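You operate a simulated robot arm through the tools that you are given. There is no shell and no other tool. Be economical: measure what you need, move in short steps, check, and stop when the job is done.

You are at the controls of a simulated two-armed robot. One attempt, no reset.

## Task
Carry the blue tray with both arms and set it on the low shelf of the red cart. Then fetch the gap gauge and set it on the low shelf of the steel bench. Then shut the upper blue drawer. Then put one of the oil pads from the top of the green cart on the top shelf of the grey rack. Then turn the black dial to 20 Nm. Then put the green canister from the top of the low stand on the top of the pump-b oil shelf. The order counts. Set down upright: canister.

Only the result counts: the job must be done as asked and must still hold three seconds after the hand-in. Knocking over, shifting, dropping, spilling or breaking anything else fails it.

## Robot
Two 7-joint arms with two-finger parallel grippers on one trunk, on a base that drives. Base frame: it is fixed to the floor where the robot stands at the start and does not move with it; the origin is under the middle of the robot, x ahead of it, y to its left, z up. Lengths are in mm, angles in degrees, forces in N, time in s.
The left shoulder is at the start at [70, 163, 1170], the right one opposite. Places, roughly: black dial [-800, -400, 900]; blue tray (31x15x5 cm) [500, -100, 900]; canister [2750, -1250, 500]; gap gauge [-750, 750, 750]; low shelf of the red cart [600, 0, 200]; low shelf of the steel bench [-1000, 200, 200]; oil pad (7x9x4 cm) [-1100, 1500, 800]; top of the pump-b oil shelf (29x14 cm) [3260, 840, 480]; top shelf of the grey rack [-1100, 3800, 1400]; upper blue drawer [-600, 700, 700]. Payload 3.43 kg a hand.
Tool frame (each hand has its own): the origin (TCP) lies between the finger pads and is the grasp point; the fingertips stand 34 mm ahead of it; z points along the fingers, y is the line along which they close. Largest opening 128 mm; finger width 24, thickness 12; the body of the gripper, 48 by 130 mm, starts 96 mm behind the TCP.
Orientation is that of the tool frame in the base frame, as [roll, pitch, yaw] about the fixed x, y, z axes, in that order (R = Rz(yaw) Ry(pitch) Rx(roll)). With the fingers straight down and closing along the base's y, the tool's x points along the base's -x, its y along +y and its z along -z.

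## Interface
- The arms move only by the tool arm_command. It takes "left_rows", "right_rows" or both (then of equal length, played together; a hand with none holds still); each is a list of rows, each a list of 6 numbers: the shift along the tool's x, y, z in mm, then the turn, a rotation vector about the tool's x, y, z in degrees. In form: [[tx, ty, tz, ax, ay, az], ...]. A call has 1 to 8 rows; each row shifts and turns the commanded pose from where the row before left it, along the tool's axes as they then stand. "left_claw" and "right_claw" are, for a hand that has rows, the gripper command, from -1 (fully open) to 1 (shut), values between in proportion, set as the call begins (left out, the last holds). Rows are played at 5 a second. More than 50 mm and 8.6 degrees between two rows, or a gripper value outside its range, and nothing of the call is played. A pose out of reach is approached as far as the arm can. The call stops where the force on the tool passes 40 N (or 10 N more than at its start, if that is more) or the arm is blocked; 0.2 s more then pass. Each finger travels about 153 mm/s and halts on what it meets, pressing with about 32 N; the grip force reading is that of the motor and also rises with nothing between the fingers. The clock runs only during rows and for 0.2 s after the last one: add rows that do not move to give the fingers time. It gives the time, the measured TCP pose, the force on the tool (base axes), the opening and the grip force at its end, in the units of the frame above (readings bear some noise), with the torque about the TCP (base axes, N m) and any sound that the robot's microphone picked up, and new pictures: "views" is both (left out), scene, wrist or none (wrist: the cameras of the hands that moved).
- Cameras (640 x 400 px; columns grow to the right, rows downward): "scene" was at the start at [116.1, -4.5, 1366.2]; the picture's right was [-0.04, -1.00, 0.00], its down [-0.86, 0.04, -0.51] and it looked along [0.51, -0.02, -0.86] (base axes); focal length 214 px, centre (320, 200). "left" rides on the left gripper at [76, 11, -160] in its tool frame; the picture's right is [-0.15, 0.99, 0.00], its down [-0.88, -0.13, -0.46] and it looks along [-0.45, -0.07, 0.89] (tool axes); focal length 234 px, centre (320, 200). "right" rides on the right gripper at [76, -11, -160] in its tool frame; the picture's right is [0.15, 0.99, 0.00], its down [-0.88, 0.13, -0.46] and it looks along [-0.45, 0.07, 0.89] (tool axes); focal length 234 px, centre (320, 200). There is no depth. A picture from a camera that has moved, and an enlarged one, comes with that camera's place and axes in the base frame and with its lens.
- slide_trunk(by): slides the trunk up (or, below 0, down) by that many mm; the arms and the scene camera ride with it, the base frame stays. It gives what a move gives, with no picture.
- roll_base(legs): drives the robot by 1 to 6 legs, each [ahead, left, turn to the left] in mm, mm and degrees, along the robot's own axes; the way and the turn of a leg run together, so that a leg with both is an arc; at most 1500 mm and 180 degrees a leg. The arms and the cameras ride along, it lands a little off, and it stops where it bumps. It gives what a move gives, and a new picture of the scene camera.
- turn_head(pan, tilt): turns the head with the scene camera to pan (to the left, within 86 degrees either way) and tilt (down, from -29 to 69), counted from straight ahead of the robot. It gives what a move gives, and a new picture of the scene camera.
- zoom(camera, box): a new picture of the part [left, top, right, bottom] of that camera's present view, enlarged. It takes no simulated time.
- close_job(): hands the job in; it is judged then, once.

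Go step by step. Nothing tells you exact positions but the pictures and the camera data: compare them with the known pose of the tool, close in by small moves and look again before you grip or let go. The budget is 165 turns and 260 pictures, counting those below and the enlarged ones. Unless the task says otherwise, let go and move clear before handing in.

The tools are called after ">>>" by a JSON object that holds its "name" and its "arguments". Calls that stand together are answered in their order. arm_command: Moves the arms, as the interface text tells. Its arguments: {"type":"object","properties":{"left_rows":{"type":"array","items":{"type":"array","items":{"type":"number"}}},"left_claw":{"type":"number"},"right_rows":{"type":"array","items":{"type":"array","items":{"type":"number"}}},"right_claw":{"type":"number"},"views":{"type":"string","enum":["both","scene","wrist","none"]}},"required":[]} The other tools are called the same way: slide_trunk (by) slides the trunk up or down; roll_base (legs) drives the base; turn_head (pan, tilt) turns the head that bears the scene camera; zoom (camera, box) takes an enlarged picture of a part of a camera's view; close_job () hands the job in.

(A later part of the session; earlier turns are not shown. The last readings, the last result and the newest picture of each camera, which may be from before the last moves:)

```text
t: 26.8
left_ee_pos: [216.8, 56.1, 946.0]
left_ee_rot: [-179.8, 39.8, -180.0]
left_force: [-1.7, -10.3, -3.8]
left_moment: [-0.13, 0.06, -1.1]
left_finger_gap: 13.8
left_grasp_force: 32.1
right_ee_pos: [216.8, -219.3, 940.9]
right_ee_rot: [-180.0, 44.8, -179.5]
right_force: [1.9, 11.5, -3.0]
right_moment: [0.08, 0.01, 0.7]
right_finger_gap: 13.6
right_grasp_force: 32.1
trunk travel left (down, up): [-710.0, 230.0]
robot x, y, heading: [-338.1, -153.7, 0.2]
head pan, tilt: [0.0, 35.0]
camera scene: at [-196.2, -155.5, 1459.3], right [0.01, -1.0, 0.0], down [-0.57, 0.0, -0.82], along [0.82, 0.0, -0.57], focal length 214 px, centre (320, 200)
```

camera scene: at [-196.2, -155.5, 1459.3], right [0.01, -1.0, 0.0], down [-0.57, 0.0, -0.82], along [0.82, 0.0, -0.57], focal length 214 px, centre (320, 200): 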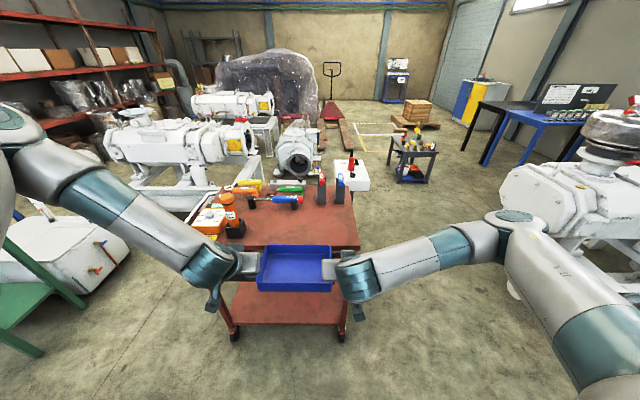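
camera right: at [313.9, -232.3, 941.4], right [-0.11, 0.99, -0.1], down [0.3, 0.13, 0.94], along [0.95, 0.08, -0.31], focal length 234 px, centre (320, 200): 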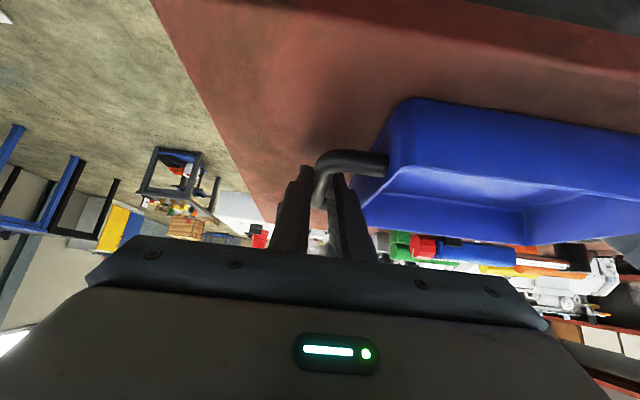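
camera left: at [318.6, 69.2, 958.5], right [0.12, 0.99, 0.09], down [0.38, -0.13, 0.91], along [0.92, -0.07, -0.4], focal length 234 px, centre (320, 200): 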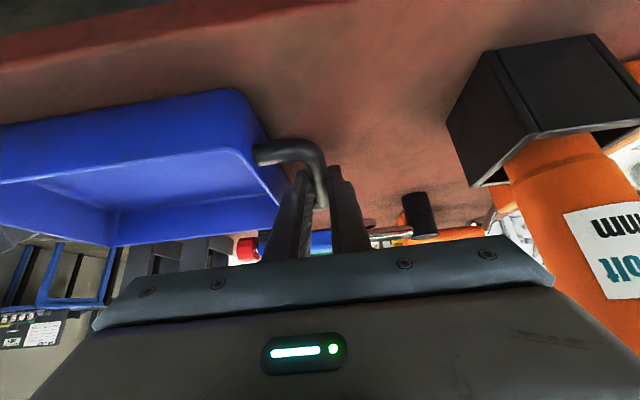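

The left elbow is high and outside at about [227, 426, 1340], so lowering in place is clear of the cart. My plan is to lower the trunk in place, then extend both arms forward into the shelf. First I'll go down 450 mm and look.

>>> {"name": "slide_trunk", "arguments": {"by": -450}}

>>> {"name": "turn_head", "arguments": {"pan": 0, "tilt": 40}}

```text
refused: -450 is not a number from -400 to 400
```

```text
t: 27.4
left_ee_pos: [217.1, 56.3, 946.1]
left_ee_rot: [-179.8, 39.8, -180.0]
left_force: [-1.0, -11.3, -3.5]
left_moment: [-0.11, 0.0, -1.07]
left_finger_gap: 13.6
left_grasp_force: 32.1
right_ee_pos: [217.0, -219.7, 940.6]
right_ee_rot: [180.0, 44.9, -179.7]
right_force: [1.3, 9.7, -2.5]
right_moment: [0.12, 0.0, 0.72]
right_finger_gap: 13.8
right_grasp_force: 31.5
trunk travel left (down, up): [-710.0, 230.0]
robot x, y, heading: [-334.6, -156.0, 0.4]
head pan, tilt: [0.0, 40.0]
camera scene: at [-199.2, -155.5, 1451.8], right [0.0, -1.0, 0.0], down [-0.64, 0.0, -0.77], along [0.77, 0.0, -0.64], focal length 214 px, centre (320, 200)
```

scene: 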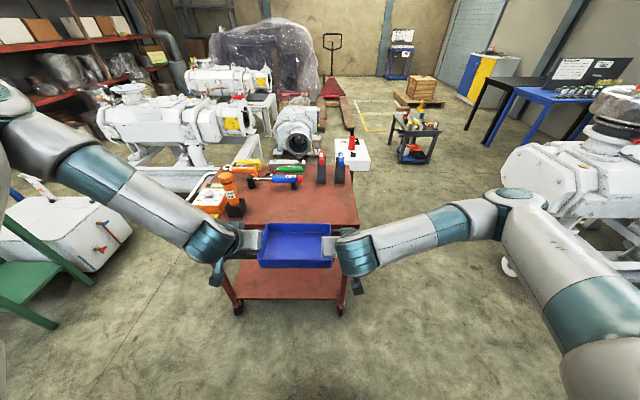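

>>> {"name": "slide_trunk", "arguments": {"by": -400}}

>>> {"name": "turn_head", "arguments": {"pan": 0, "tilt": 35}}

```text
t: 31.2
left_ee_pos: [216.2, 56.7, 546.1]
left_ee_rot: [-179.7, 39.9, -179.9]
left_force: [-1.4, -10.3, -3.6]
left_moment: [-0.13, 0.04, -1.1]
left_finger_gap: 13.5
left_grasp_force: 32.3
right_ee_pos: [216.5, -219.5, 540.3]
right_ee_rot: [180.0, 44.9, -179.6]
right_force: [1.5, 10.3, -3.4]
right_moment: [0.07, 0.01, 0.67]
right_finger_gap: 13.6
right_grasp_force: 32.2
trunk travel left (down, up): [-310.0, 630.0]
robot x, y, heading: [-332.3, -155.7, 0.4]
head pan, tilt: [0.0, 40.0]
```

```text
t: 31.9
left_ee_pos: [216.8, 55.8, 546.5]
left_ee_rot: [-179.8, 39.9, -179.9]
left_force: [-1.3, -9.8, -2.8]
left_moment: [-0.11, 0.07, -1.04]
left_finger_gap: 13.6
left_grasp_force: 32.5
right_ee_pos: [217.1, -219.9, 540.7]
right_ee_rot: [-180.0, 44.9, -179.6]
right_force: [0.9, 10.2, -3.9]
right_moment: [0.04, -0.01, 0.73]
right_finger_gap: 13.6
right_grasp_force: 31.7
trunk travel left (down, up): [-310.0, 630.0]
robot x, y, heading: [-334.7, -156.7, 0.2]
head pan, tilt: [0.0, 35.0]
camera scene: at [-196.5, -155.6, 1059.3], right [0.0, -1.0, 0.0], down [-0.57, 0.0, -0.82], along [0.82, 0.0, -0.57], focal length 214 px, centre (320, 200)
```

scene: 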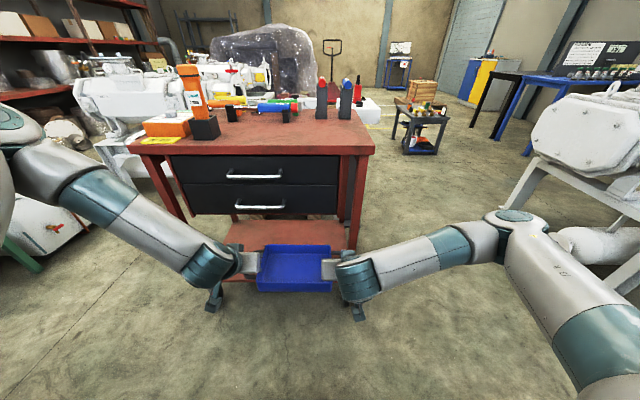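

The right hand would meet the cart's right front leg, and the cart centre is near y +33. I'll shift the base about 112 mm left and look again.

>>> {"name": "roll_base", "arguments": {"legs": [[10, 0, 0], [0, 112, 0]]}}

>>> {"name": "zoom", "arguments": {"camera": "scene", "box": [160, 130, 420, 330]}}

```text
t: 33.5
left_ee_pos: [225.6, 169.6, 544.9]
left_ee_rot: [-179.6, 39.8, -179.8]
left_force: [-2.3, -9.8, -3.5]
left_moment: [-0.18, 0.03, -1.13]
left_finger_gap: 13.8
left_grasp_force: 32.0
right_ee_pos: [226.3, -107.3, 539.6]
right_ee_rot: [-179.9, 44.8, -179.4]
right_force: [1.4, 10.9, -2.5]
right_moment: [0.06, -0.02, 0.68]
right_finger_gap: 13.4
right_grasp_force: 32.3
trunk travel left (down, up): [-310.0, 630.0]
robot x, y, heading: [-323.5, -43.1, 0.2]
head pan, tilt: [0.0, 35.0]
camera scene: at [-187.2, -42.9, 1059.3], right [0.01, -1.0, 0.0], down [-0.57, 0.0, -0.82], along [0.82, 0.0, -0.57], focal length 214 px, centre (320, 200)
```

scene: 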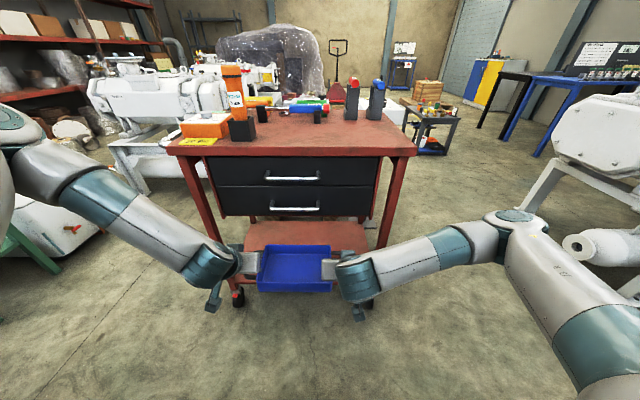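

```text
2.00 times, centred on (290, 230) of scene
camera zoom: at [-187.2, -42.9, 1059.3], right [0.01, -1.0, 0.0], down [-0.57, 0.0, -0.82], along [0.82, 0.0, -0.57], focal length 429 px, centre (380, 140)
```

zoom: 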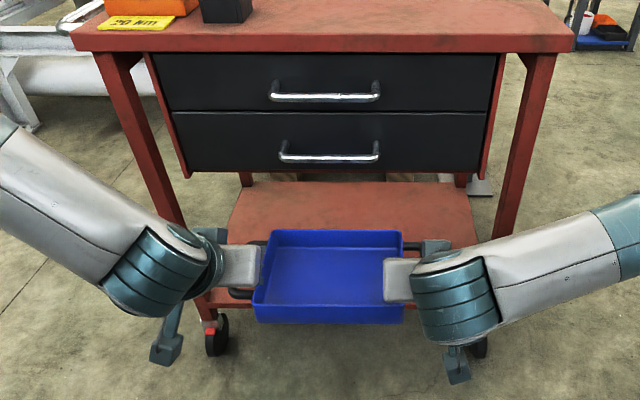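

The cart is now centred; the shelf top looks to be around z 255–275, the drawer box bottom about 595. I'll lower 200 mm to hover height and start extending the arms.

>>> {"name": "slide_trunk", "arguments": {"by": -200}}

>>> {"name": "arm_command", "arguments": {"left_rows": [[-7.66, 0, 6.43, 0, 0, 0], [-11.5, 0, 9.65, 0, 0, 0], [-11.5, 0, 9.65, 0, 0, 0], [-11.5, 0, 9.65, 0, 0, 0], [-11.5, 0, 9.65, 0, 0, 0], [-11.5, 0, 9.65, 0, 0, 0]], "right_rows": [[-7.07, 0, 7.07, 0, 0, 0], [-10.6, 0, 10.6, 0, 0, 0], [-10.6, 0, 10.6, 0, 0, 0], [-10.6, 0, 10.6, 0, 0, 0], [-10.6, 0, 10.6, 0, 0, 0], [-10.6, 0, 10.6, 0, 0, 0]], "views": "scene"}}

```text
t: 35.6
left_ee_pos: [226.5, 168.8, 345.6]
left_ee_rot: [-179.7, 39.7, -179.9]
left_force: [-0.6, 0.9, -3.6]
left_moment: [-0.01, 0.05, -1.01]
left_finger_gap: 13.8
left_grasp_force: 31.9
right_ee_pos: [224.9, -108.2, 340.0]
right_ee_rot: [179.9, 44.8, -179.5]
right_force: [1.1, -0.7, -2.7]
right_moment: [-0.03, -0.1, 0.68]
right_finger_gap: 13.5
right_grasp_force: 32.1
trunk travel left (down, up): [-110.0, 830.0]
robot x, y, heading: [-323.7, -37.1, 0.6]
head pan, tilt: [0.0, 35.0]
```

```text
t: 37.0
left_ee_pos: [309.0, 171.3, 348.1]
left_ee_rot: [-179.4, 39.7, -179.9]
left_force: [0.7, -11.5, -3.9]
left_moment: [-0.06, 0.13, -0.62]
left_finger_gap: 13.7
left_grasp_force: 32.5
left hand out of reach, approached as far as the arm can: row 6
right_ee_pos: [311.6, -105.0, 340.1]
right_ee_rot: [179.9, 44.8, -179.4]
right_force: [-0.4, 10.8, -2.8]
right_moment: [0.18, -0.16, 0.69]
right_finger_gap: 13.9
right_grasp_force: 31.7
trunk travel left (down, up): [-110.0, 830.0]
robot x, y, heading: [-328.1, -44.8, 0.4]
head pan, tilt: [0.0, 35.0]
camera scene: at [-187.3, -43.7, 859.3], right [0.01, -1.0, 0.0], down [-0.57, 0.0, -0.82], along [0.82, 0.0, -0.57], focal length 214 px, centre (320, 200)
```

scene: 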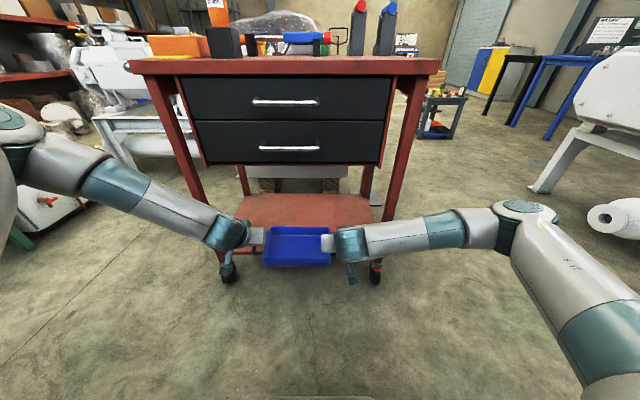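

The left arm reaches its limit here, so I'll do the rest by driving. First I need an accurate shelf height from this lower view.

>>> {"name": "zoom", "arguments": {"camera": "scene", "box": [200, 160, 400, 290]}}

>>> {"name": "zoom", "arguments": {"camera": "right", "box": [0, 0, 640, 400]}}

>>> {"name": "zoom", "arguments": {"camera": "left", "box": [0, 0, 640, 400]}}

```text
3.08 times, centred on (300, 225) of scene
camera zoom: at [-187.3, -43.7, 859.3], right [0.01, -1.0, 0.0], down [-0.57, 0.0, -0.82], along [0.82, 0.0, -0.57], focal length 660 px, centre (382, 123)
```

zoom: 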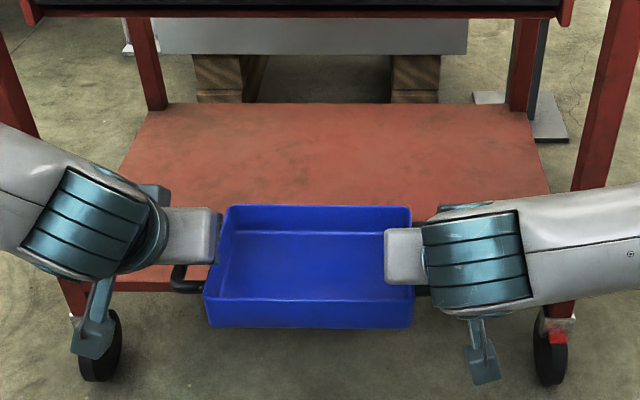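

```text
1.00 times, centred on (320, 200) of right (not enlarged: the box is as wide or as high as the picture)
camera zoom: at [146.0, -118.4, 401.3], right [-0.12, 0.99, -0.1], down [0.3, 0.13, 0.94], along [0.95, 0.08, -0.31], focal length 234 px, centre (320, 200)
```

zoom: 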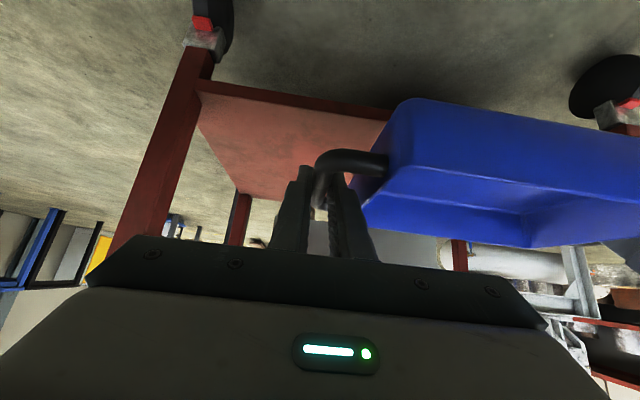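

```text
1.00 times, centred on (320, 200) of left (not enlarged: the box is as wide or as high as the picture)
camera zoom: at [150.0, 183.4, 421.8], right [0.12, 0.99, 0.09], down [0.39, -0.13, 0.91], along [0.92, -0.07, -0.4], focal length 234 px, centre (320, 200)
```

zoom: 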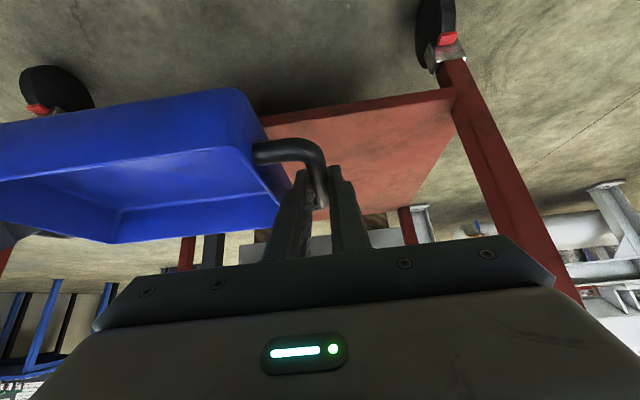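

The three views agree on shelf top z of about 212, front edge x about 380. The tray is well above it, so I'll drive forward 125 mm and check the arms' clearance to the legs.

>>> {"name": "roll_base", "arguments": {"legs": [[125, 0, 0]]}}

>>> {"name": "zoom", "arguments": {"camera": "left", "box": [0, 0, 640, 400]}}

>>> {"name": "zoom", "arguments": {"camera": "right", "box": [0, 0, 640, 400]}}

```text
t: 38.3
left_ee_pos: [436.7, 170.9, 347.6]
left_ee_rot: [-179.4, 39.7, 180.0]
left_force: [-0.8, -24.0, -3.4]
left_moment: [-0.23, -0.05, -0.89]
left_finger_gap: 13.4
left_grasp_force: 31.7
right_ee_pos: [437.6, -105.9, 340.2]
right_ee_rot: [179.8, 44.7, -179.4]
right_force: [0.6, 24.5, -3.1]
right_moment: [0.13, 0.05, 0.77]
right_finger_gap: 13.6
right_grasp_force: 32.0
trunk travel left (down, up): [-110.0, 830.0]
robot x, y, heading: [-197.1, -43.4, 0.5]
head pan, tilt: [0.0, 35.0]
camera scene: at [-61.1, -43.2, 859.2], right [0.0, -1.0, 0.0], down [-0.57, 0.0, -0.82], along [0.82, 0.0, -0.57], focal length 214 px, centre (320, 200)
```

scene: 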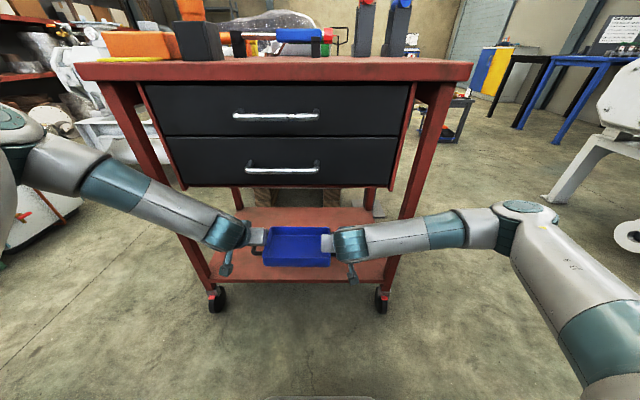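

```text
1.00 times, centred on (320, 200) of left (not enlarged: the box is as wide or as high as the picture)
camera zoom: at [276.2, 183.6, 421.7], right [0.12, 0.99, 0.09], down [0.39, -0.13, 0.91], along [0.91, -0.08, -0.4], focal length 234 px, centre (320, 200)
```

zoom: 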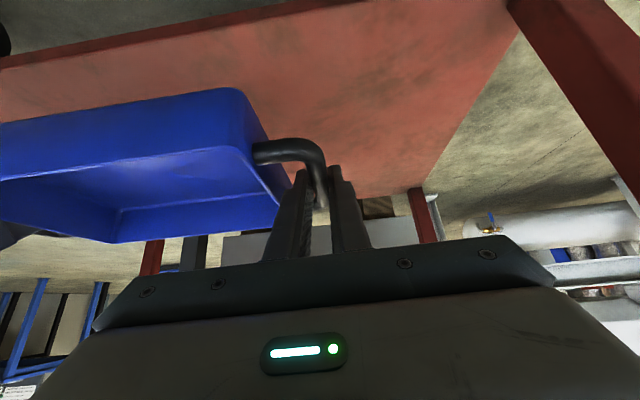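

```text
1.00 times, centred on (320, 200) of right (not enlarged: the box is as wide or as high as the picture)
camera zoom: at [271.7, -118.4, 401.0], right [-0.11, 0.99, -0.1], down [0.3, 0.13, 0.94], along [0.95, 0.08, -0.31], focal length 234 px, centre (320, 200)
```

zoom: 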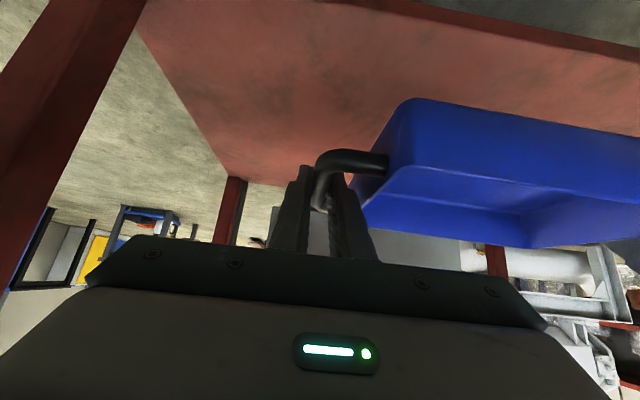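

There's still clearance at both legs. I'll lower in steps and watch the tool forces for touchdown.

>>> {"name": "slide_trunk", "arguments": {"by": -74}}

>>> {"name": "slide_trunk", "arguments": {"by": -7}}

>>> {"name": "zoom", "arguments": {"camera": "right", "box": [240, 40, 640, 260]}}

```text
t: 39.4
left_ee_pos: [436.7, 171.4, 274.5]
left_ee_rot: [-179.4, 39.7, 180.0]
left_force: [0.2, 0.4, -3.4]
left_moment: [-0.03, -0.02, -0.66]
left_finger_gap: 13.8
left_grasp_force: 31.9
right_ee_pos: [437.7, -105.7, 267.2]
right_ee_rot: [179.8, 44.8, -179.5]
right_force: [0.6, 0.3, -3.8]
right_moment: [0.01, 0.05, 0.58]
right_finger_gap: 13.5
right_grasp_force: 31.8
trunk travel left (down, up): [-36.0, 904.0]
robot x, y, heading: [-196.0, -45.6, 0.5]
head pan, tilt: [0.0, 35.0]
```

```text
t: 40.0
left_ee_pos: [436.7, 170.7, 267.1]
left_ee_rot: [-179.4, 39.8, 180.0]
left_force: [-0.1, -1.0, -3.2]
left_moment: [-0.05, -0.03, -0.62]
left_finger_gap: 13.7
left_grasp_force: 32.1
right_ee_pos: [435.8, -105.8, 258.8]
right_ee_rot: [179.8, 44.8, -179.4]
right_force: [-0.1, 1.5, -4.0]
right_moment: [0.0, 0.04, 0.62]
right_finger_gap: 13.4
right_grasp_force: 32.3
trunk travel left (down, up): [-29.0, 911.0]
robot x, y, heading: [-199.1, -39.0, 0.0]
head pan, tilt: [0.0, 35.0]
```

```text
1.60 times, centred on (440, 150) of right
camera zoom: at [271.6, -118.4, 320.1], right [-0.11, 0.99, -0.1], down [0.3, 0.13, 0.94], along [0.95, 0.08, -0.31], focal length 375 px, centre (128, 280)
```

zoom: 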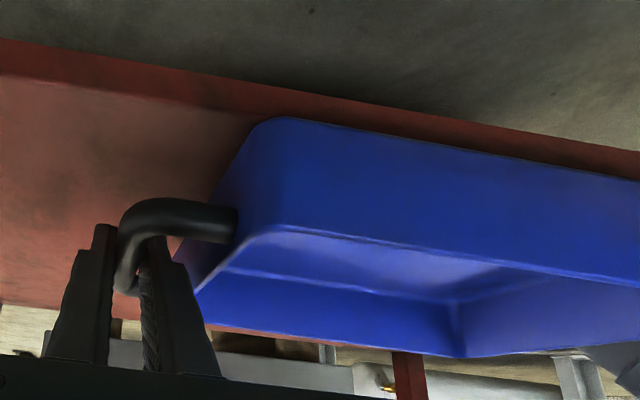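

>>> {"name": "slide_trunk", "arguments": {"by": -5}}

>>> {"name": "slide_trunk", "arguments": {"by": -4}}

>>> {"name": "slide_trunk", "arguments": {"by": -4}}

>>> {"name": "zoom", "arguments": {"camera": "right", "box": [240, 40, 640, 260]}}

```text
t: 40.5
left_ee_pos: [436.2, 169.9, 261.5]
left_ee_rot: [-179.4, 39.7, 180.0]
left_force: [0.1, -2.1, -3.6]
left_moment: [-0.03, 0.0, -0.65]
left_finger_gap: 13.7
left_grasp_force: 32.7
right_ee_pos: [437.3, -105.5, 254.6]
right_ee_rot: [179.9, 44.8, -179.5]
right_force: [0.1, 0.9, -3.0]
right_moment: [0.0, 0.02, 0.59]
right_finger_gap: 13.9
right_grasp_force: 32.1
trunk travel left (down, up): [-24.0, 916.0]
robot x, y, heading: [-195.9, -42.2, 0.5]
head pan, tilt: [0.0, 35.0]
```

```text
t: 41.0
left_ee_pos: [436.5, 170.8, 256.7]
left_ee_rot: [-179.4, 39.7, 180.0]
left_force: [-1.0, -2.5, -2.6]
left_moment: [-0.03, 0.01, -0.65]
left_finger_gap: 13.4
left_grasp_force: 31.9
right_ee_pos: [438.0, -104.3, 250.6]
right_ee_rot: [179.9, 44.8, -179.4]
right_force: [-0.5, 1.1, -3.5]
right_moment: [0.01, -0.03, 0.6]
right_finger_gap: 13.5
right_grasp_force: 31.6
trunk travel left (down, up): [-20.0, 920.0]
robot x, y, heading: [-201.2, -40.8, 0.7]
head pan, tilt: [0.0, 35.0]
```

```text
t: 41.6
left_ee_pos: [436.7, 170.2, 254.6]
left_ee_rot: [-179.3, 39.7, 179.9]
left_force: [-1.0, -1.7, -3.8]
left_moment: [-0.02, 0.01, -0.67]
left_finger_gap: 13.6
left_grasp_force: 32.2
right_ee_pos: [436.9, -106.6, 246.9]
right_ee_rot: [179.9, 44.8, -179.5]
right_force: [-0.1, 2.3, -3.5]
right_moment: [0.01, 0.01, 0.58]
right_finger_gap: 13.8
right_grasp_force: 31.9
trunk travel left (down, up): [-16.0, 924.0]
robot x, y, heading: [-202.3, -43.9, 0.0]
head pan, tilt: [0.0, 35.0]
```

```text
1.60 times, centred on (440, 150) of right
camera zoom: at [271.6, -118.4, 307.1], right [-0.11, 0.99, -0.1], down [0.3, 0.13, 0.94], along [0.95, 0.08, -0.31], focal length 375 px, centre (128, 280)
```

zoom: 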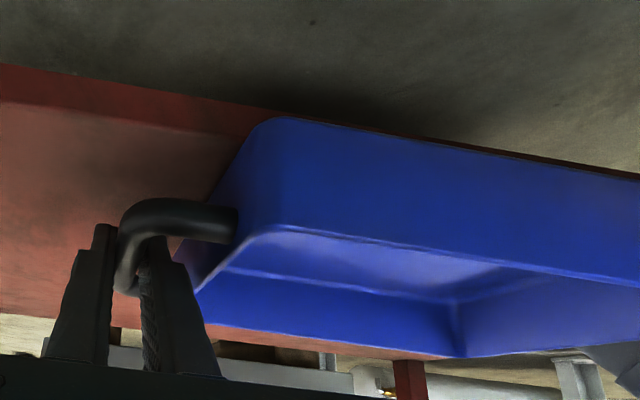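

No contact yet; the shelf is a bit lower (about 195) with its front edge near x 400, so the arms have more room than thought. I'll advance 22 mm before lowering further.

>>> {"name": "roll_base", "arguments": {"legs": [[22, 0, 0]]}}

>>> {"name": "slide_trunk", "arguments": {"by": -5}}

>>> {"name": "zoom", "arguments": {"camera": "right", "box": [240, 40, 640, 260]}}

```text
t: 42.4
left_ee_pos: [456.9, 170.9, 252.5]
left_ee_rot: [-179.4, 39.6, -180.0]
left_force: [-0.5, -1.9, -3.5]
left_moment: [-0.01, 0.0, -0.64]
left_finger_gap: 13.7
left_grasp_force: 32.3
right_ee_pos: [457.9, -105.2, 246.1]
right_ee_rot: [179.7, 44.8, -179.5]
right_force: [0.2, 1.9, -3.6]
right_moment: [0.03, -0.01, 0.61]
right_finger_gap: 13.6
right_grasp_force: 31.8
trunk travel left (down, up): [-16.0, 924.0]
robot x, y, heading: [-177.2, -43.8, 0.3]
head pan, tilt: [0.0, 35.0]
camera scene: at [-39.5, -43.1, 765.3], right [0.0, -1.0, 0.0], down [-0.57, 0.0, -0.82], along [0.82, 0.0, -0.57], focal length 214 px, centre (320, 200)
```

scene: 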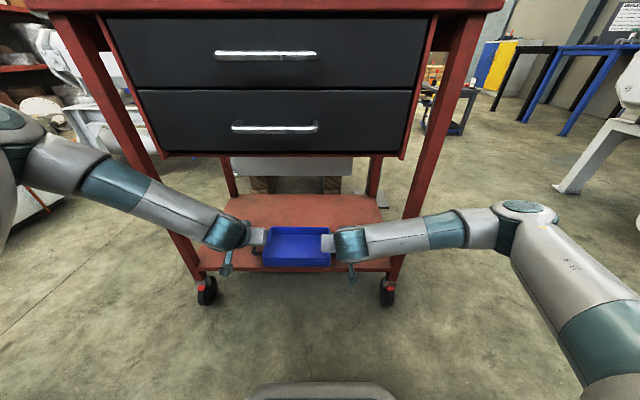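

```text
t: 42.9
left_ee_pos: [458.5, 170.5, 248.7]
left_ee_rot: [-179.5, 39.7, -180.0]
left_force: [-0.5, 1.2, -4.1]
left_moment: [0.03, 0.0, -0.6]
left_finger_gap: 13.5
left_grasp_force: 32.3
right_ee_pos: [458.2, -105.7, 240.4]
right_ee_rot: [179.9, 44.7, -179.5]
right_force: [0.3, -0.5, -3.3]
right_moment: [-0.02, -0.05, 0.62]
right_finger_gap: 13.4
right_grasp_force: 31.7
trunk travel left (down, up): [-11.0, 929.0]
robot x, y, heading: [-173.5, -38.8, 0.2]
head pan, tilt: [0.0, 35.0]
```

```text
1.60 times, centred on (440, 150) of right
camera zoom: at [293.2, -118.3, 301.9], right [-0.11, 0.99, -0.1], down [0.3, 0.13, 0.94], along [0.95, 0.08, -0.31], focal length 375 px, centre (128, 280)
```

zoom: 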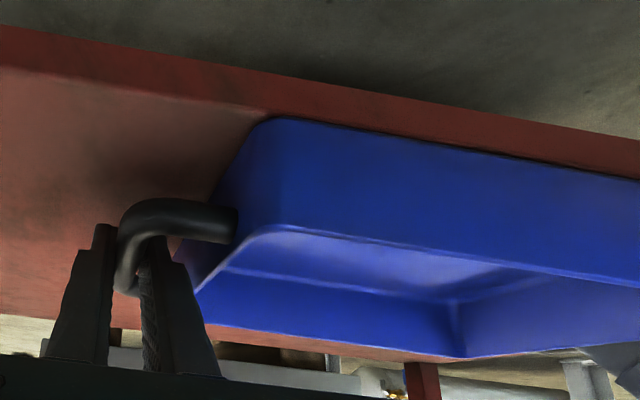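

>>> {"name": "slide_trunk", "arguments": {"by": -5}}

>>> {"name": "slide_trunk", "arguments": {"by": -5}}

>>> {"name": "zoom", "arguments": {"camera": "right", "box": [240, 40, 640, 260]}}

```text
t: 43.5
left_ee_pos: [457.5, 171.1, 246.6]
left_ee_rot: [-179.5, 39.8, 180.0]
left_force: [1.2, 4.0, -0.8]
left_moment: [0.15, 0.97, -0.42]
left_finger_gap: 13.5
left_grasp_force: 32.2
right_ee_pos: [459.5, -103.7, 240.6]
right_ee_rot: [179.7, 45.1, -179.6]
right_force: [-9.5, -3.1, 22.4]
right_moment: [0.0, -0.01, 0.77]
right_finger_gap: 13.4
right_grasp_force: 31.8
trunk travel left (down, up): [-6.0, 934.0]
robot x, y, heading: [-177.4, -40.1, 0.3]
head pan, tilt: [0.0, 35.0]
```

```text
t: 44.0
left_ee_pos: [459.4, 170.9, 243.9]
left_ee_rot: [-179.6, 40.3, 180.0]
left_force: [-8.2, 9.0, 23.8]
left_moment: [0.08, -0.34, -0.6]
left_finger_gap: 13.5
left_grasp_force: 31.6
right_ee_pos: [458.6, -105.4, 236.5]
right_ee_rot: [179.6, 45.3, -179.5]
right_force: [4.7, -3.8, 27.9]
right_moment: [0.01, -0.06, 0.76]
right_finger_gap: 13.7
right_grasp_force: 32.1
trunk travel left (down, up): [-1.0, 939.0]
robot x, y, heading: [-177.0, -42.2, -0.1]
head pan, tilt: [0.0, 35.0]
```

```text
1.60 times, centred on (440, 150) of right
camera zoom: at [293.7, -117.9, 296.1], right [-0.11, 0.99, -0.1], down [0.29, 0.13, 0.95], along [0.95, 0.08, -0.3], focal length 375 px, centre (128, 280)
```

zoom: 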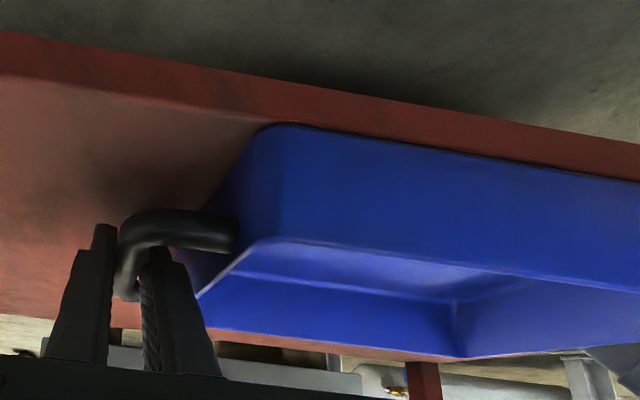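

The tray touched down with its near edge about flush with the shelf edge. I'll lift slightly, go 15 mm deeper and set it down again.

>>> {"name": "slide_trunk", "arguments": {"by": 10}}

>>> {"name": "roll_base", "arguments": {"legs": [[17, 0, 0]]}}

>>> {"name": "slide_trunk", "arguments": {"by": -8}}

>>> {"name": "zoom", "arguments": {"camera": "right", "box": [240, 40, 640, 260]}}

```text
t: 44.6
left_ee_pos: [458.8, 169.5, 245.2]
left_ee_rot: [-179.4, 39.5, -180.0]
left_force: [-1.2, 0.2, -3.8]
left_moment: [0.0, 0.64, -0.76]
left_finger_gap: 13.7
left_grasp_force: 31.9
right_ee_pos: [456.9, -106.4, 236.4]
right_ee_rot: [180.0, 44.4, -179.3]
right_force: [2.1, 0.1, -3.6]
right_moment: [-0.05, -0.65, 0.32]
right_finger_gap: 13.7
right_grasp_force: 32.0
trunk travel left (down, up): [-11.0, 929.0]
robot x, y, heading: [-174.0, -44.7, 0.3]
head pan, tilt: [0.0, 35.0]
```

```text
t: 45.4
left_ee_pos: [475.8, 169.5, 249.0]
left_ee_rot: [-179.4, 39.7, 179.8]
left_force: [-1.3, -0.5, -2.7]
left_moment: [-0.1, -0.72, -0.86]
left_finger_gap: 13.6
left_grasp_force: 32.3
right_ee_pos: [475.2, -104.9, 240.7]
right_ee_rot: [179.9, 44.6, -179.5]
right_force: [1.0, -0.4, -4.6]
right_moment: [-0.16, 0.75, 0.35]
right_finger_gap: 13.8
right_grasp_force: 32.0
trunk travel left (down, up): [-11.0, 929.0]
robot x, y, heading: [-159.3, -41.5, 0.2]
head pan, tilt: [0.0, 35.0]
camera scene: at [-22.3, -43.0, 760.3], right [0.0, -1.0, 0.0], down [-0.57, 0.0, -0.82], along [0.82, 0.0, -0.57], focal length 214 px, centre (320, 200)
```

scene: 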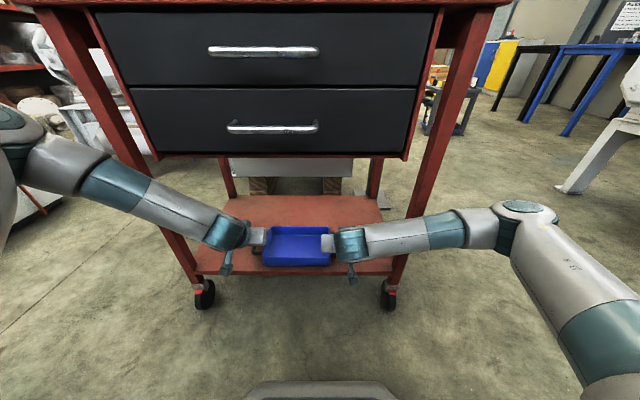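

```text
t: 45.9
left_ee_pos: [475.0, 170.6, 243.9]
left_ee_rot: [-179.4, 40.0, 179.9]
left_force: [-6.7, 4.3, 13.9]
left_moment: [0.08, 0.09, -0.77]
left_finger_gap: 13.5
left_grasp_force: 32.2
right_ee_pos: [475.4, -105.7, 236.0]
right_ee_rot: [179.8, 45.0, -179.5]
right_force: [-2.5, -4.5, 13.1]
right_moment: [-0.04, 0.75, 0.45]
right_finger_gap: 13.7
right_grasp_force: 32.0
trunk travel left (down, up): [-3.0, 937.0]
robot x, y, heading: [-163.3, -40.8, 0.2]
head pan, tilt: [0.0, 35.0]
```

```text
1.60 times, centred on (440, 150) of right
camera zoom: at [310.1, -118.3, 296.6], right [-0.11, 0.99, -0.1], down [0.3, 0.13, 0.95], along [0.95, 0.08, -0.31], focal length 375 px, centre (128, 280)
```

zoom: 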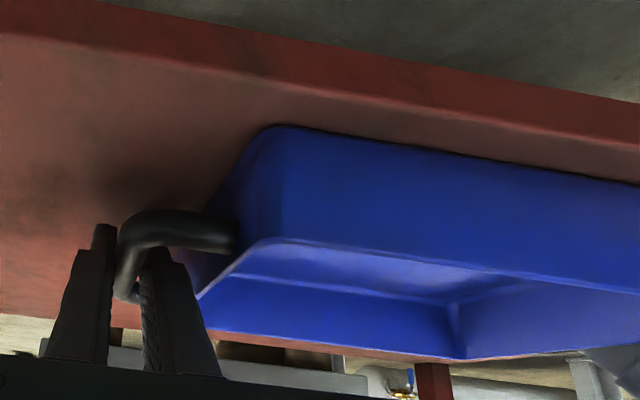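

The tray now rests fully on the shelf. I'll open slightly and withdraw both hands along their finger axes.

>>> {"name": "arm_command", "arguments": {"left_rows": [[0, 0, 0, 0, 0, 0], [0, 0, 0, 0, 0, 0], [0, 0, -5, 0, 0, 0], [0, 0, -10, 0, 0, 0], [0, 0, -20, 0, 0, 0], [0, 0, -20, 0, 0, 0], [0, 0, -20, 0, 0, 0], [0, 0, -20, 0, 0, 0]], "right_rows": [[0, 0, 0, 0, 0, 0], [0, 0, 0, 0, 0, 0], [0, 0, -5, 0, 0, 0], [0, 0, -10, 0, 0, 0], [0, 0, -20, 0, 0, 0], [0, 0, -20, 0, 0, 0], [0, 0, -20, 0, 0, 0], [0, 0, -20, 0, 0, 0]], "left_claw": 0.6, "right_claw": 0.6}}

```text
t: 47.7
left_ee_pos: [415.0, 173.4, 316.6]
left_ee_rot: [-179.6, 39.8, 180.0]
left_force: [0.0, 0.6, -0.9]
left_moment: [-0.03, 0.0, 0.02]
left_finger_gap: 25.5
left_grasp_force: 0.1
right_ee_pos: [407.0, -105.7, 300.8]
right_ee_rot: [179.7, 44.7, -179.4]
right_force: [0.2, 0.2, 0.0]
right_moment: [-0.02, 0.01, 0.01]
right_finger_gap: 25.4
right_grasp_force: 0.1
trunk travel left (down, up): [-3.0, 937.0]
robot x, y, heading: [-160.5, -39.0, 0.4]
head pan, tilt: [0.0, 35.0]
camera scene: at [-22.6, -43.1, 752.3], right [0.0, -1.0, 0.0], down [-0.57, 0.0, -0.82], along [0.82, 0.0, -0.57], focal length 214 px, centre (320, 200)
camera right: at [242.5, -118.5, 361.9], right [-0.11, 0.99, -0.1], down [0.3, 0.13, 0.94], along [0.95, 0.08, -0.31], focal length 234 px, centre (320, 200)
camera left: at [254.2, 185.6, 389.9], right [0.12, 0.99, 0.09], down [0.38, -0.13, 0.91], along [0.92, -0.08, -0.4], focal length 234 px, centre (320, 200)
```

scene: 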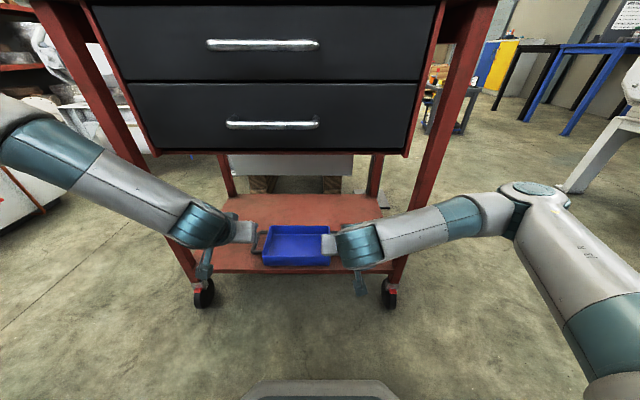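
right: 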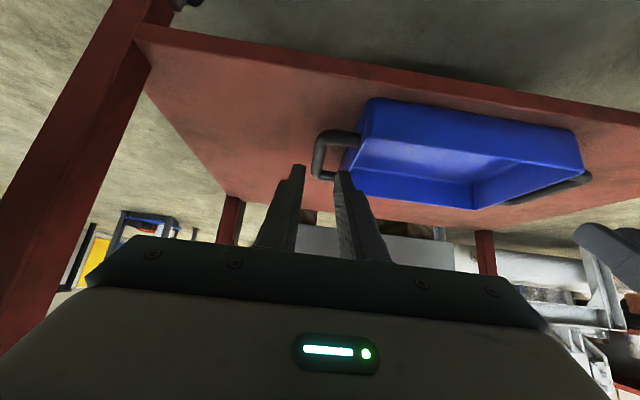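
left: 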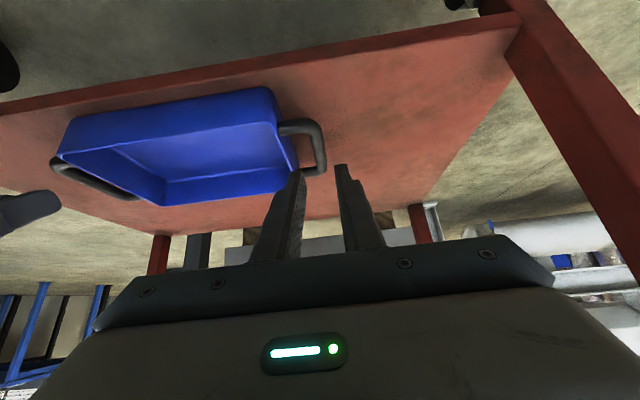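

The tray is down and stable on the low shelf. Next: back off, raise the trunk well above everything, then turn to the steel bench behind for the gap gauge.

>>> {"name": "roll_base", "arguments": {"legs": [[-145, 0, 0]]}}

>>> {"name": "slide_trunk", "arguments": {"by": 400}}

>>> {"name": "slide_trunk", "arguments": {"by": 400}}

>>> {"name": "turn_head", "arguments": {"pan": 86, "tilt": 45}}

```text
t: 49.1
left_ee_pos: [271.7, 175.9, 316.1]
left_ee_rot: [-179.5, 39.8, -179.8]
left_force: [-0.8, 0.8, 0.4]
left_moment: [0.02, 0.0, 0.02]
left_finger_gap: 25.7
left_grasp_force: 0.1
right_ee_pos: [265.8, -102.2, 300.6]
right_ee_rot: [179.9, 44.7, -179.3]
right_force: [-0.4, -1.6, 0.3]
right_moment: [0.01, 0.01, 0.01]
right_finger_gap: 25.7
right_grasp_force: 0.1
trunk travel left (down, up): [-3.0, 937.0]
robot x, y, heading: [-302.6, -46.3, 0.7]
head pan, tilt: [0.0, 35.0]
camera scene: at [-165.1, -43.4, 752.4], right [0.01, -1.0, 0.0], down [-0.57, -0.01, -0.82], along [0.82, 0.01, -0.57], focal length 214 px, centre (320, 200)
```

scene: 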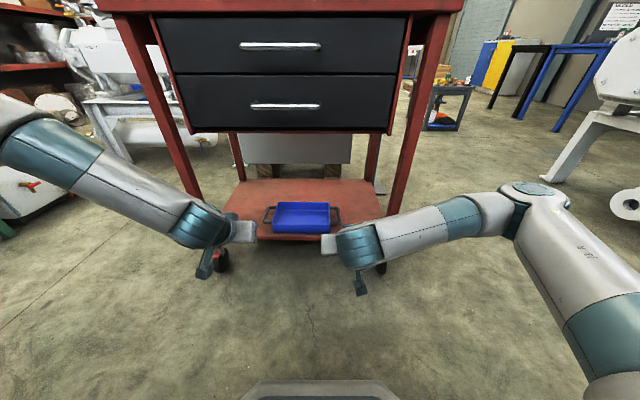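

```text
t: 52.9
left_ee_pos: [271.9, 176.4, 715.2]
left_ee_rot: [-179.6, 39.8, -179.8]
left_force: [-0.1, 0.5, -1.1]
left_moment: [0.0, 0.05, 0.02]
left_finger_gap: 25.6
left_grasp_force: 0.0
right_ee_pos: [264.8, -103.3, 701.5]
right_ee_rot: [179.9, 44.7, -179.1]
right_force: [0.0, -0.1, 0.2]
right_moment: [-0.01, 0.0, 0.02]
right_finger_gap: 25.5
right_grasp_force: 0.0
trunk travel left (down, up): [-403.0, 537.0]
robot x, y, heading: [-302.8, -45.5, 0.2]
head pan, tilt: [0.0, 35.0]
```

```text
t: 56.7
left_ee_pos: [272.0, 174.9, 1116.2]
left_ee_rot: [-179.5, 39.8, -179.8]
left_force: [-0.4, 0.5, -0.3]
left_moment: [0.05, -0.01, -0.01]
left_finger_gap: 25.7
left_grasp_force: 0.0
right_ee_pos: [265.2, -103.1, 1100.7]
right_ee_rot: [179.9, 44.7, -179.2]
right_force: [-0.2, 0.3, -0.2]
right_moment: [-0.03, 0.03, -0.01]
right_finger_gap: 25.7
right_grasp_force: 0.0
trunk travel left (down, up): [-803.0, 137.0]
robot x, y, heading: [-298.5, -42.9, 0.9]
head pan, tilt: [0.0, 35.0]
```

```text
t: 58.3
left_ee_pos: [271.9, 175.7, 1116.2]
left_ee_rot: [-179.5, 39.8, -179.7]
left_force: [0.7, 0.5, -0.1]
left_moment: [0.02, 0.02, 0.01]
left_finger_gap: 25.6
left_grasp_force: 0.0
right_ee_pos: [266.1, -102.9, 1102.1]
right_ee_rot: [179.9, 44.8, -179.2]
right_force: [-0.6, 0.4, 0.0]
right_moment: [0.03, 0.01, -0.04]
right_finger_gap: 25.8
right_grasp_force: 0.1
trunk travel left (down, up): [-803.0, 137.0]
robot x, y, heading: [-301.4, -41.4, 0.7]
head pan, tilt: [85.9, 45.0]
camera scene: at [-248.0, 36.9, 1537.6], right [1.0, -0.06, 0.0], down [-0.04, -0.71, -0.71], along [0.04, 0.71, -0.71], focal length 214 px, centre (320, 200)
```

scene: 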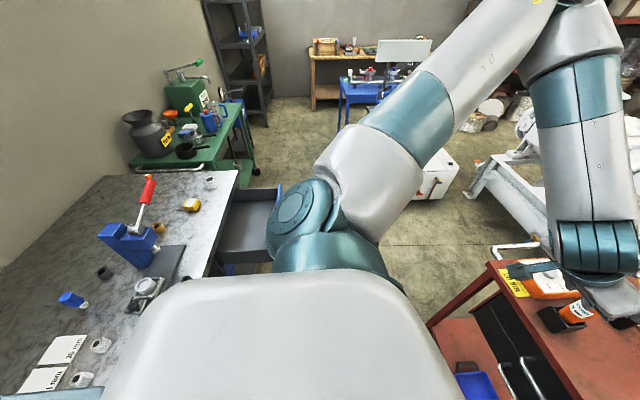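

The tray sits correctly on the low shelf. The steel bench with the open drawer is to the left rear. I'll raise fully, move to mid-aisle and turn left towards the drawer.

>>> {"name": "slide_trunk", "arguments": {"by": 130}}

>>> {"name": "roll_base", "arguments": {"legs": [[150, 0, 0], [0, 200, 0], [0, 0, 115]]}}

>>> {"name": "turn_head", "arguments": {"pan": 15, "tilt": 50}}

```text
t: 59.9
left_ee_pos: [272.3, 175.4, 1246.1]
left_ee_rot: [-179.6, 39.7, -179.7]
left_force: [0.0, 0.0, 0.3]
left_moment: [0.0, -0.01, -0.02]
left_finger_gap: 25.5
left_grasp_force: 0.0
right_ee_pos: [265.3, -104.6, 1230.5]
right_ee_rot: [179.8, 44.8, -179.1]
right_force: [0.6, -0.5, 1.2]
right_moment: [0.0, 0.0, 0.02]
right_finger_gap: 25.6
right_grasp_force: 0.1
trunk travel left (down, up): [-933.0, 7.0]
robot x, y, heading: [-302.0, -42.9, 0.7]
head pan, tilt: [85.9, 45.0]
```

```text
t: 67.3
left_ee_pos: [-603.6, 578.6, 1246.5]
left_ee_rot: [-179.5, 39.8, -63.5]
left_force: [-0.2, 0.3, 0.7]
left_moment: [-0.01, 0.0, -0.02]
left_finger_gap: 25.6
left_grasp_force: 0.1
right_ee_pos: [-351.6, 697.1, 1230.6]
right_ee_rot: [179.8, 44.6, -62.9]
right_force: [-0.7, 0.8, -0.1]
right_moment: [-0.03, 0.01, 0.02]
right_finger_gap: 25.4
right_grasp_force: 0.1
trunk travel left (down, up): [-933.0, 7.0]
robot x, y, heading: [-150.3, 163.8, 116.8]
head pan, tilt: [85.9, 45.0]
camera scene: at [-253.7, 172.9, 1667.6], right [-0.39, 0.92, 0.0], down [0.65, 0.27, -0.71], along [-0.65, -0.27, -0.71], focal length 214 px, centre (320, 200)
```

scene: 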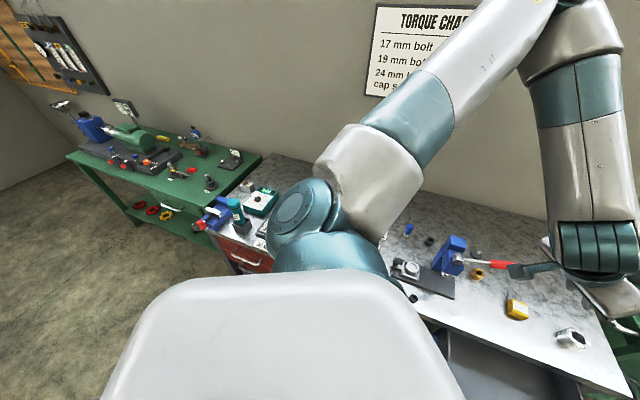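

```text
t: 68.8
left_ee_pos: [-603.1, 578.8, 1245.5]
left_ee_rot: [-179.2, 39.8, -63.6]
left_force: [-0.3, -0.1, -0.1]
left_moment: [0.01, -0.06, 0.01]
left_finger_gap: 25.6
left_grasp_force: 0.1
right_ee_pos: [-352.0, 696.4, 1230.8]
right_ee_rot: [179.9, 44.7, -62.9]
right_force: [0.8, 0.0, 0.0]
right_moment: [0.0, -0.04, 0.03]
right_finger_gap: 25.4
right_grasp_force: 0.0
trunk travel left (down, up): [-933.0, 7.0]
robot x, y, heading: [-157.4, 159.3, 117.1]
head pan, tilt: [15.0, 50.0]
camera scene: at [-230.5, 261.5, 1660.7], right [0.74, 0.67, 0.0], down [0.51, -0.57, -0.64], along [-0.43, 0.48, -0.77], focal length 214 px, centre (320, 200)
```

scene: 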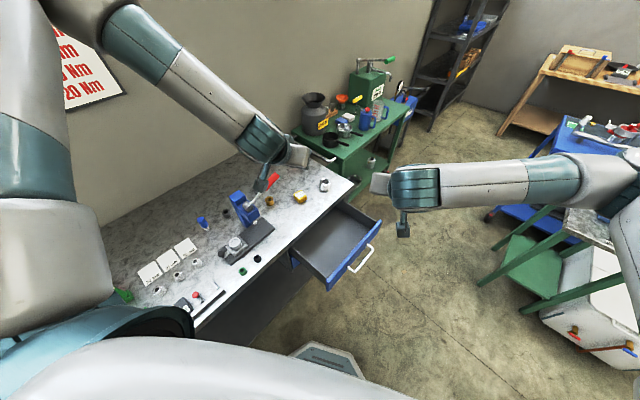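

The drawer looks open and empty; a yellow item lies on the bench near its end. I'll zoom in to identify the gap gauge.

>>> {"name": "zoom", "arguments": {"camera": "scene", "box": [230, 150, 400, 290]}}

>>> {"name": "zoom", "arguments": {"camera": "scene", "box": [100, 190, 270, 320]}}

```text
2.86 times, centred on (315, 220) of scene
camera zoom: at [-230.5, 261.5, 1660.7], right [0.74, 0.67, 0.0], down [0.51, -0.57, -0.64], along [-0.43, 0.48, -0.77], focal length 613 px, centre (334, 143)
```

zoom: 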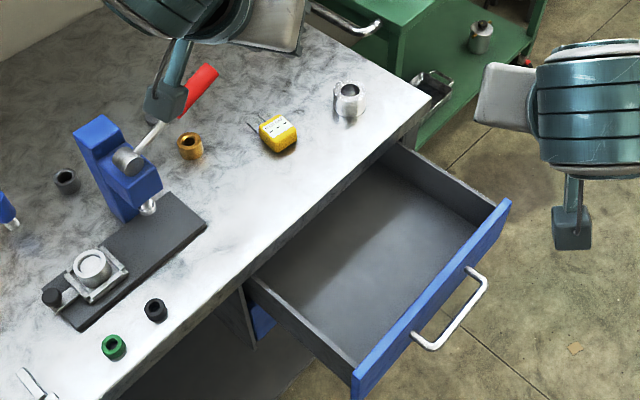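

```text
3.08 times, centred on (185, 255) of scene
camera zoom: at [-230.5, 261.5, 1660.7], right [0.74, 0.67, 0.0], down [0.51, -0.57, -0.64], along [-0.43, 0.48, -0.77], focal length 660 px, centre (735, 31)
```

zoom: 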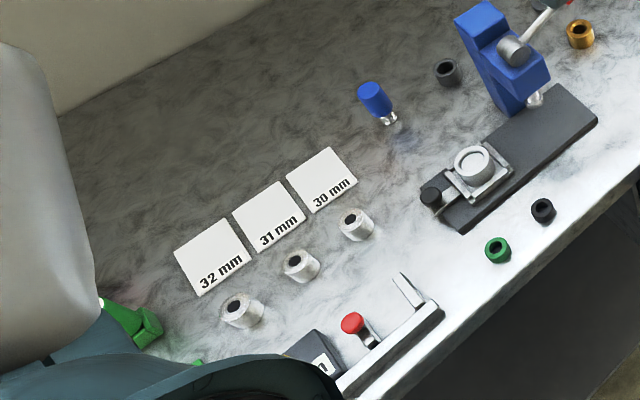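

The yellow two-pronged gauge lies at about [-775, 725, 850] on the bench top (about z 835). I'll drive closer and turn the left tool straight down.

>>> {"name": "roll_base", "arguments": {"legs": [[140, 78, 0]]}}

>>> {"name": "arm_command", "arguments": {"left_rows": [[0, 0, 0, 0, 8, 0], [0, 0, 0, 0, 8, 0], [0, 0, 0, 0, 8, 0], [0, 0, 0, 0, 8, 0], [0, 0, 0, 0, 8, 0]], "left_claw": -1}}

```text
t: 70.2
left_ee_pos: [-732.7, 666.4, 1247.6]
left_ee_rot: [-179.5, 40.0, -63.6]
left_force: [0.1, -0.1, -0.2]
left_moment: [-0.03, 0.01, 0.0]
left_finger_gap: 25.6
left_grasp_force: 0.1
right_ee_pos: [-480.1, 784.7, 1231.8]
right_ee_rot: [179.8, 44.9, -63.0]
right_force: [-1.3, 0.0, -1.0]
right_moment: [0.03, 0.02, 0.0]
right_finger_gap: 25.6
right_grasp_force: 0.0
trunk travel left (down, up): [-933.0, 7.0]
robot x, y, heading: [-290.1, 252.3, 117.1]
head pan, tilt: [15.0, 50.0]
camera scene: at [-359.3, 348.8, 1661.0], right [0.75, 0.67, 0.0], down [0.51, -0.57, -0.64], along [-0.43, 0.48, -0.76], focal length 214 px, centre (320, 200)
```

scene: 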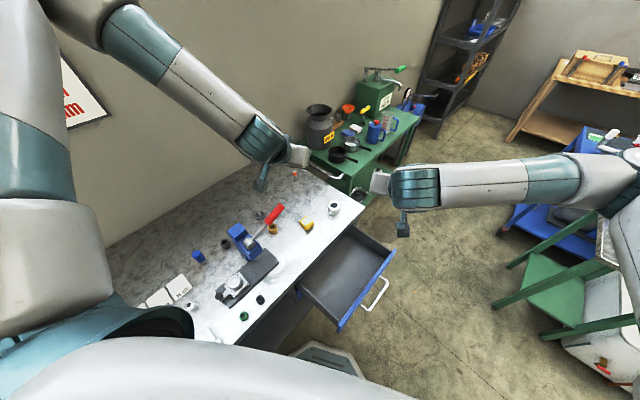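

```text
t: 71.4
left_ee_pos: [-734.4, 669.2, 1246.4]
left_ee_rot: [-179.4, -0.3, -63.9]
left_force: [-0.5, -0.9, 0.9]
left_moment: [-0.03, 0.03, 0.04]
left_finger_gap: 128.1
left_grasp_force: 0.1
right_ee_pos: [-483.3, 787.1, 1231.2]
right_ee_rot: [180.0, 44.7, -63.0]
right_force: [-0.3, 0.0, 1.1]
right_moment: [0.01, -0.03, 0.03]
right_finger_gap: 25.6
right_grasp_force: 0.0
trunk travel left (down, up): [-933.0, 7.0]
robot x, y, heading: [-284.4, 248.4, 116.5]
head pan, tilt: [15.0, 50.0]
camera scene: at [-362.8, 352.0, 1660.6], right [0.75, 0.67, 0.0], down [0.51, -0.57, -0.64], along [-0.43, 0.48, -0.77], focal length 214 px, centre (320, 200)
camera left: at [-713.3, 596.3, 1405.7], right [-0.95, -0.3, -0.01], down [-0.27, 0.85, 0.45], along [-0.13, 0.43, -0.89], focal length 234 px, centre (320, 200)
```

scene: 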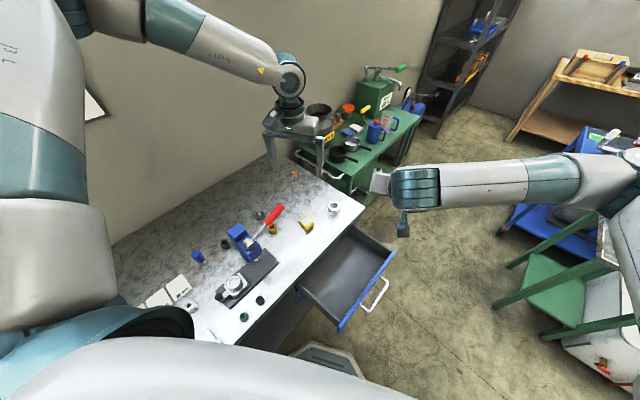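
left: 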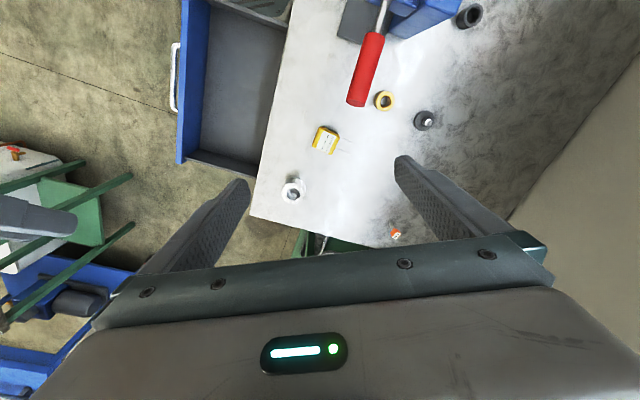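

>>> {"name": "zoom", "arguments": {"camera": "left", "box": [280, 100, 400, 180]}}

>>> {"name": "zoom", "arguments": {"camera": "scene", "box": [240, 180, 360, 260]}}

```text
5.00 times, centred on (340, 140) of left
camera zoom: at [-713.3, 596.3, 1405.7], right [-0.95, -0.3, -0.01], down [-0.27, 0.85, 0.45], along [-0.13, 0.43, -0.89], focal length 1171 px, centre (220, 500)
```

zoom: 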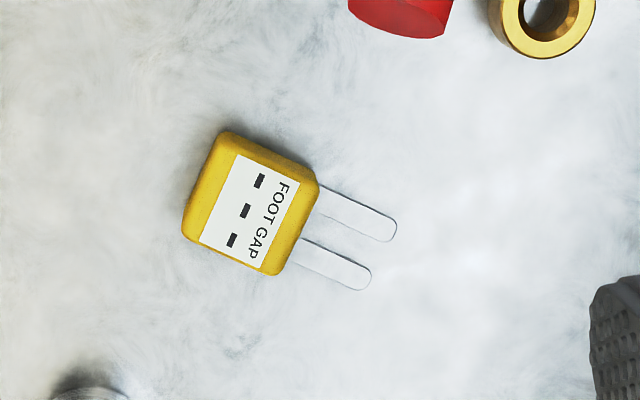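

```text
5.00 times, centred on (300, 220) of scene
camera zoom: at [-362.8, 352.0, 1660.6], right [0.75, 0.67, 0.0], down [0.51, -0.57, -0.64], along [-0.43, 0.48, -0.77], focal length 1072 px, centre (420, 100)
```

zoom: 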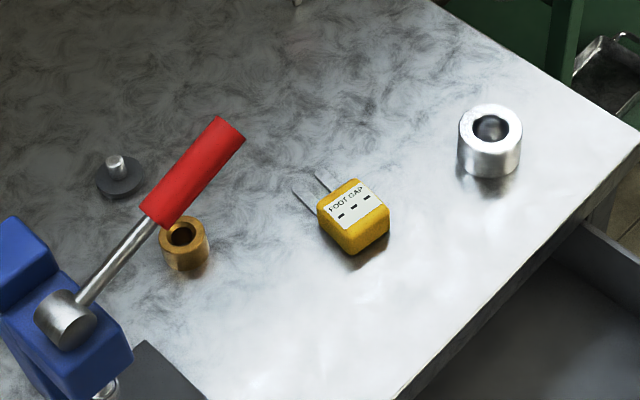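

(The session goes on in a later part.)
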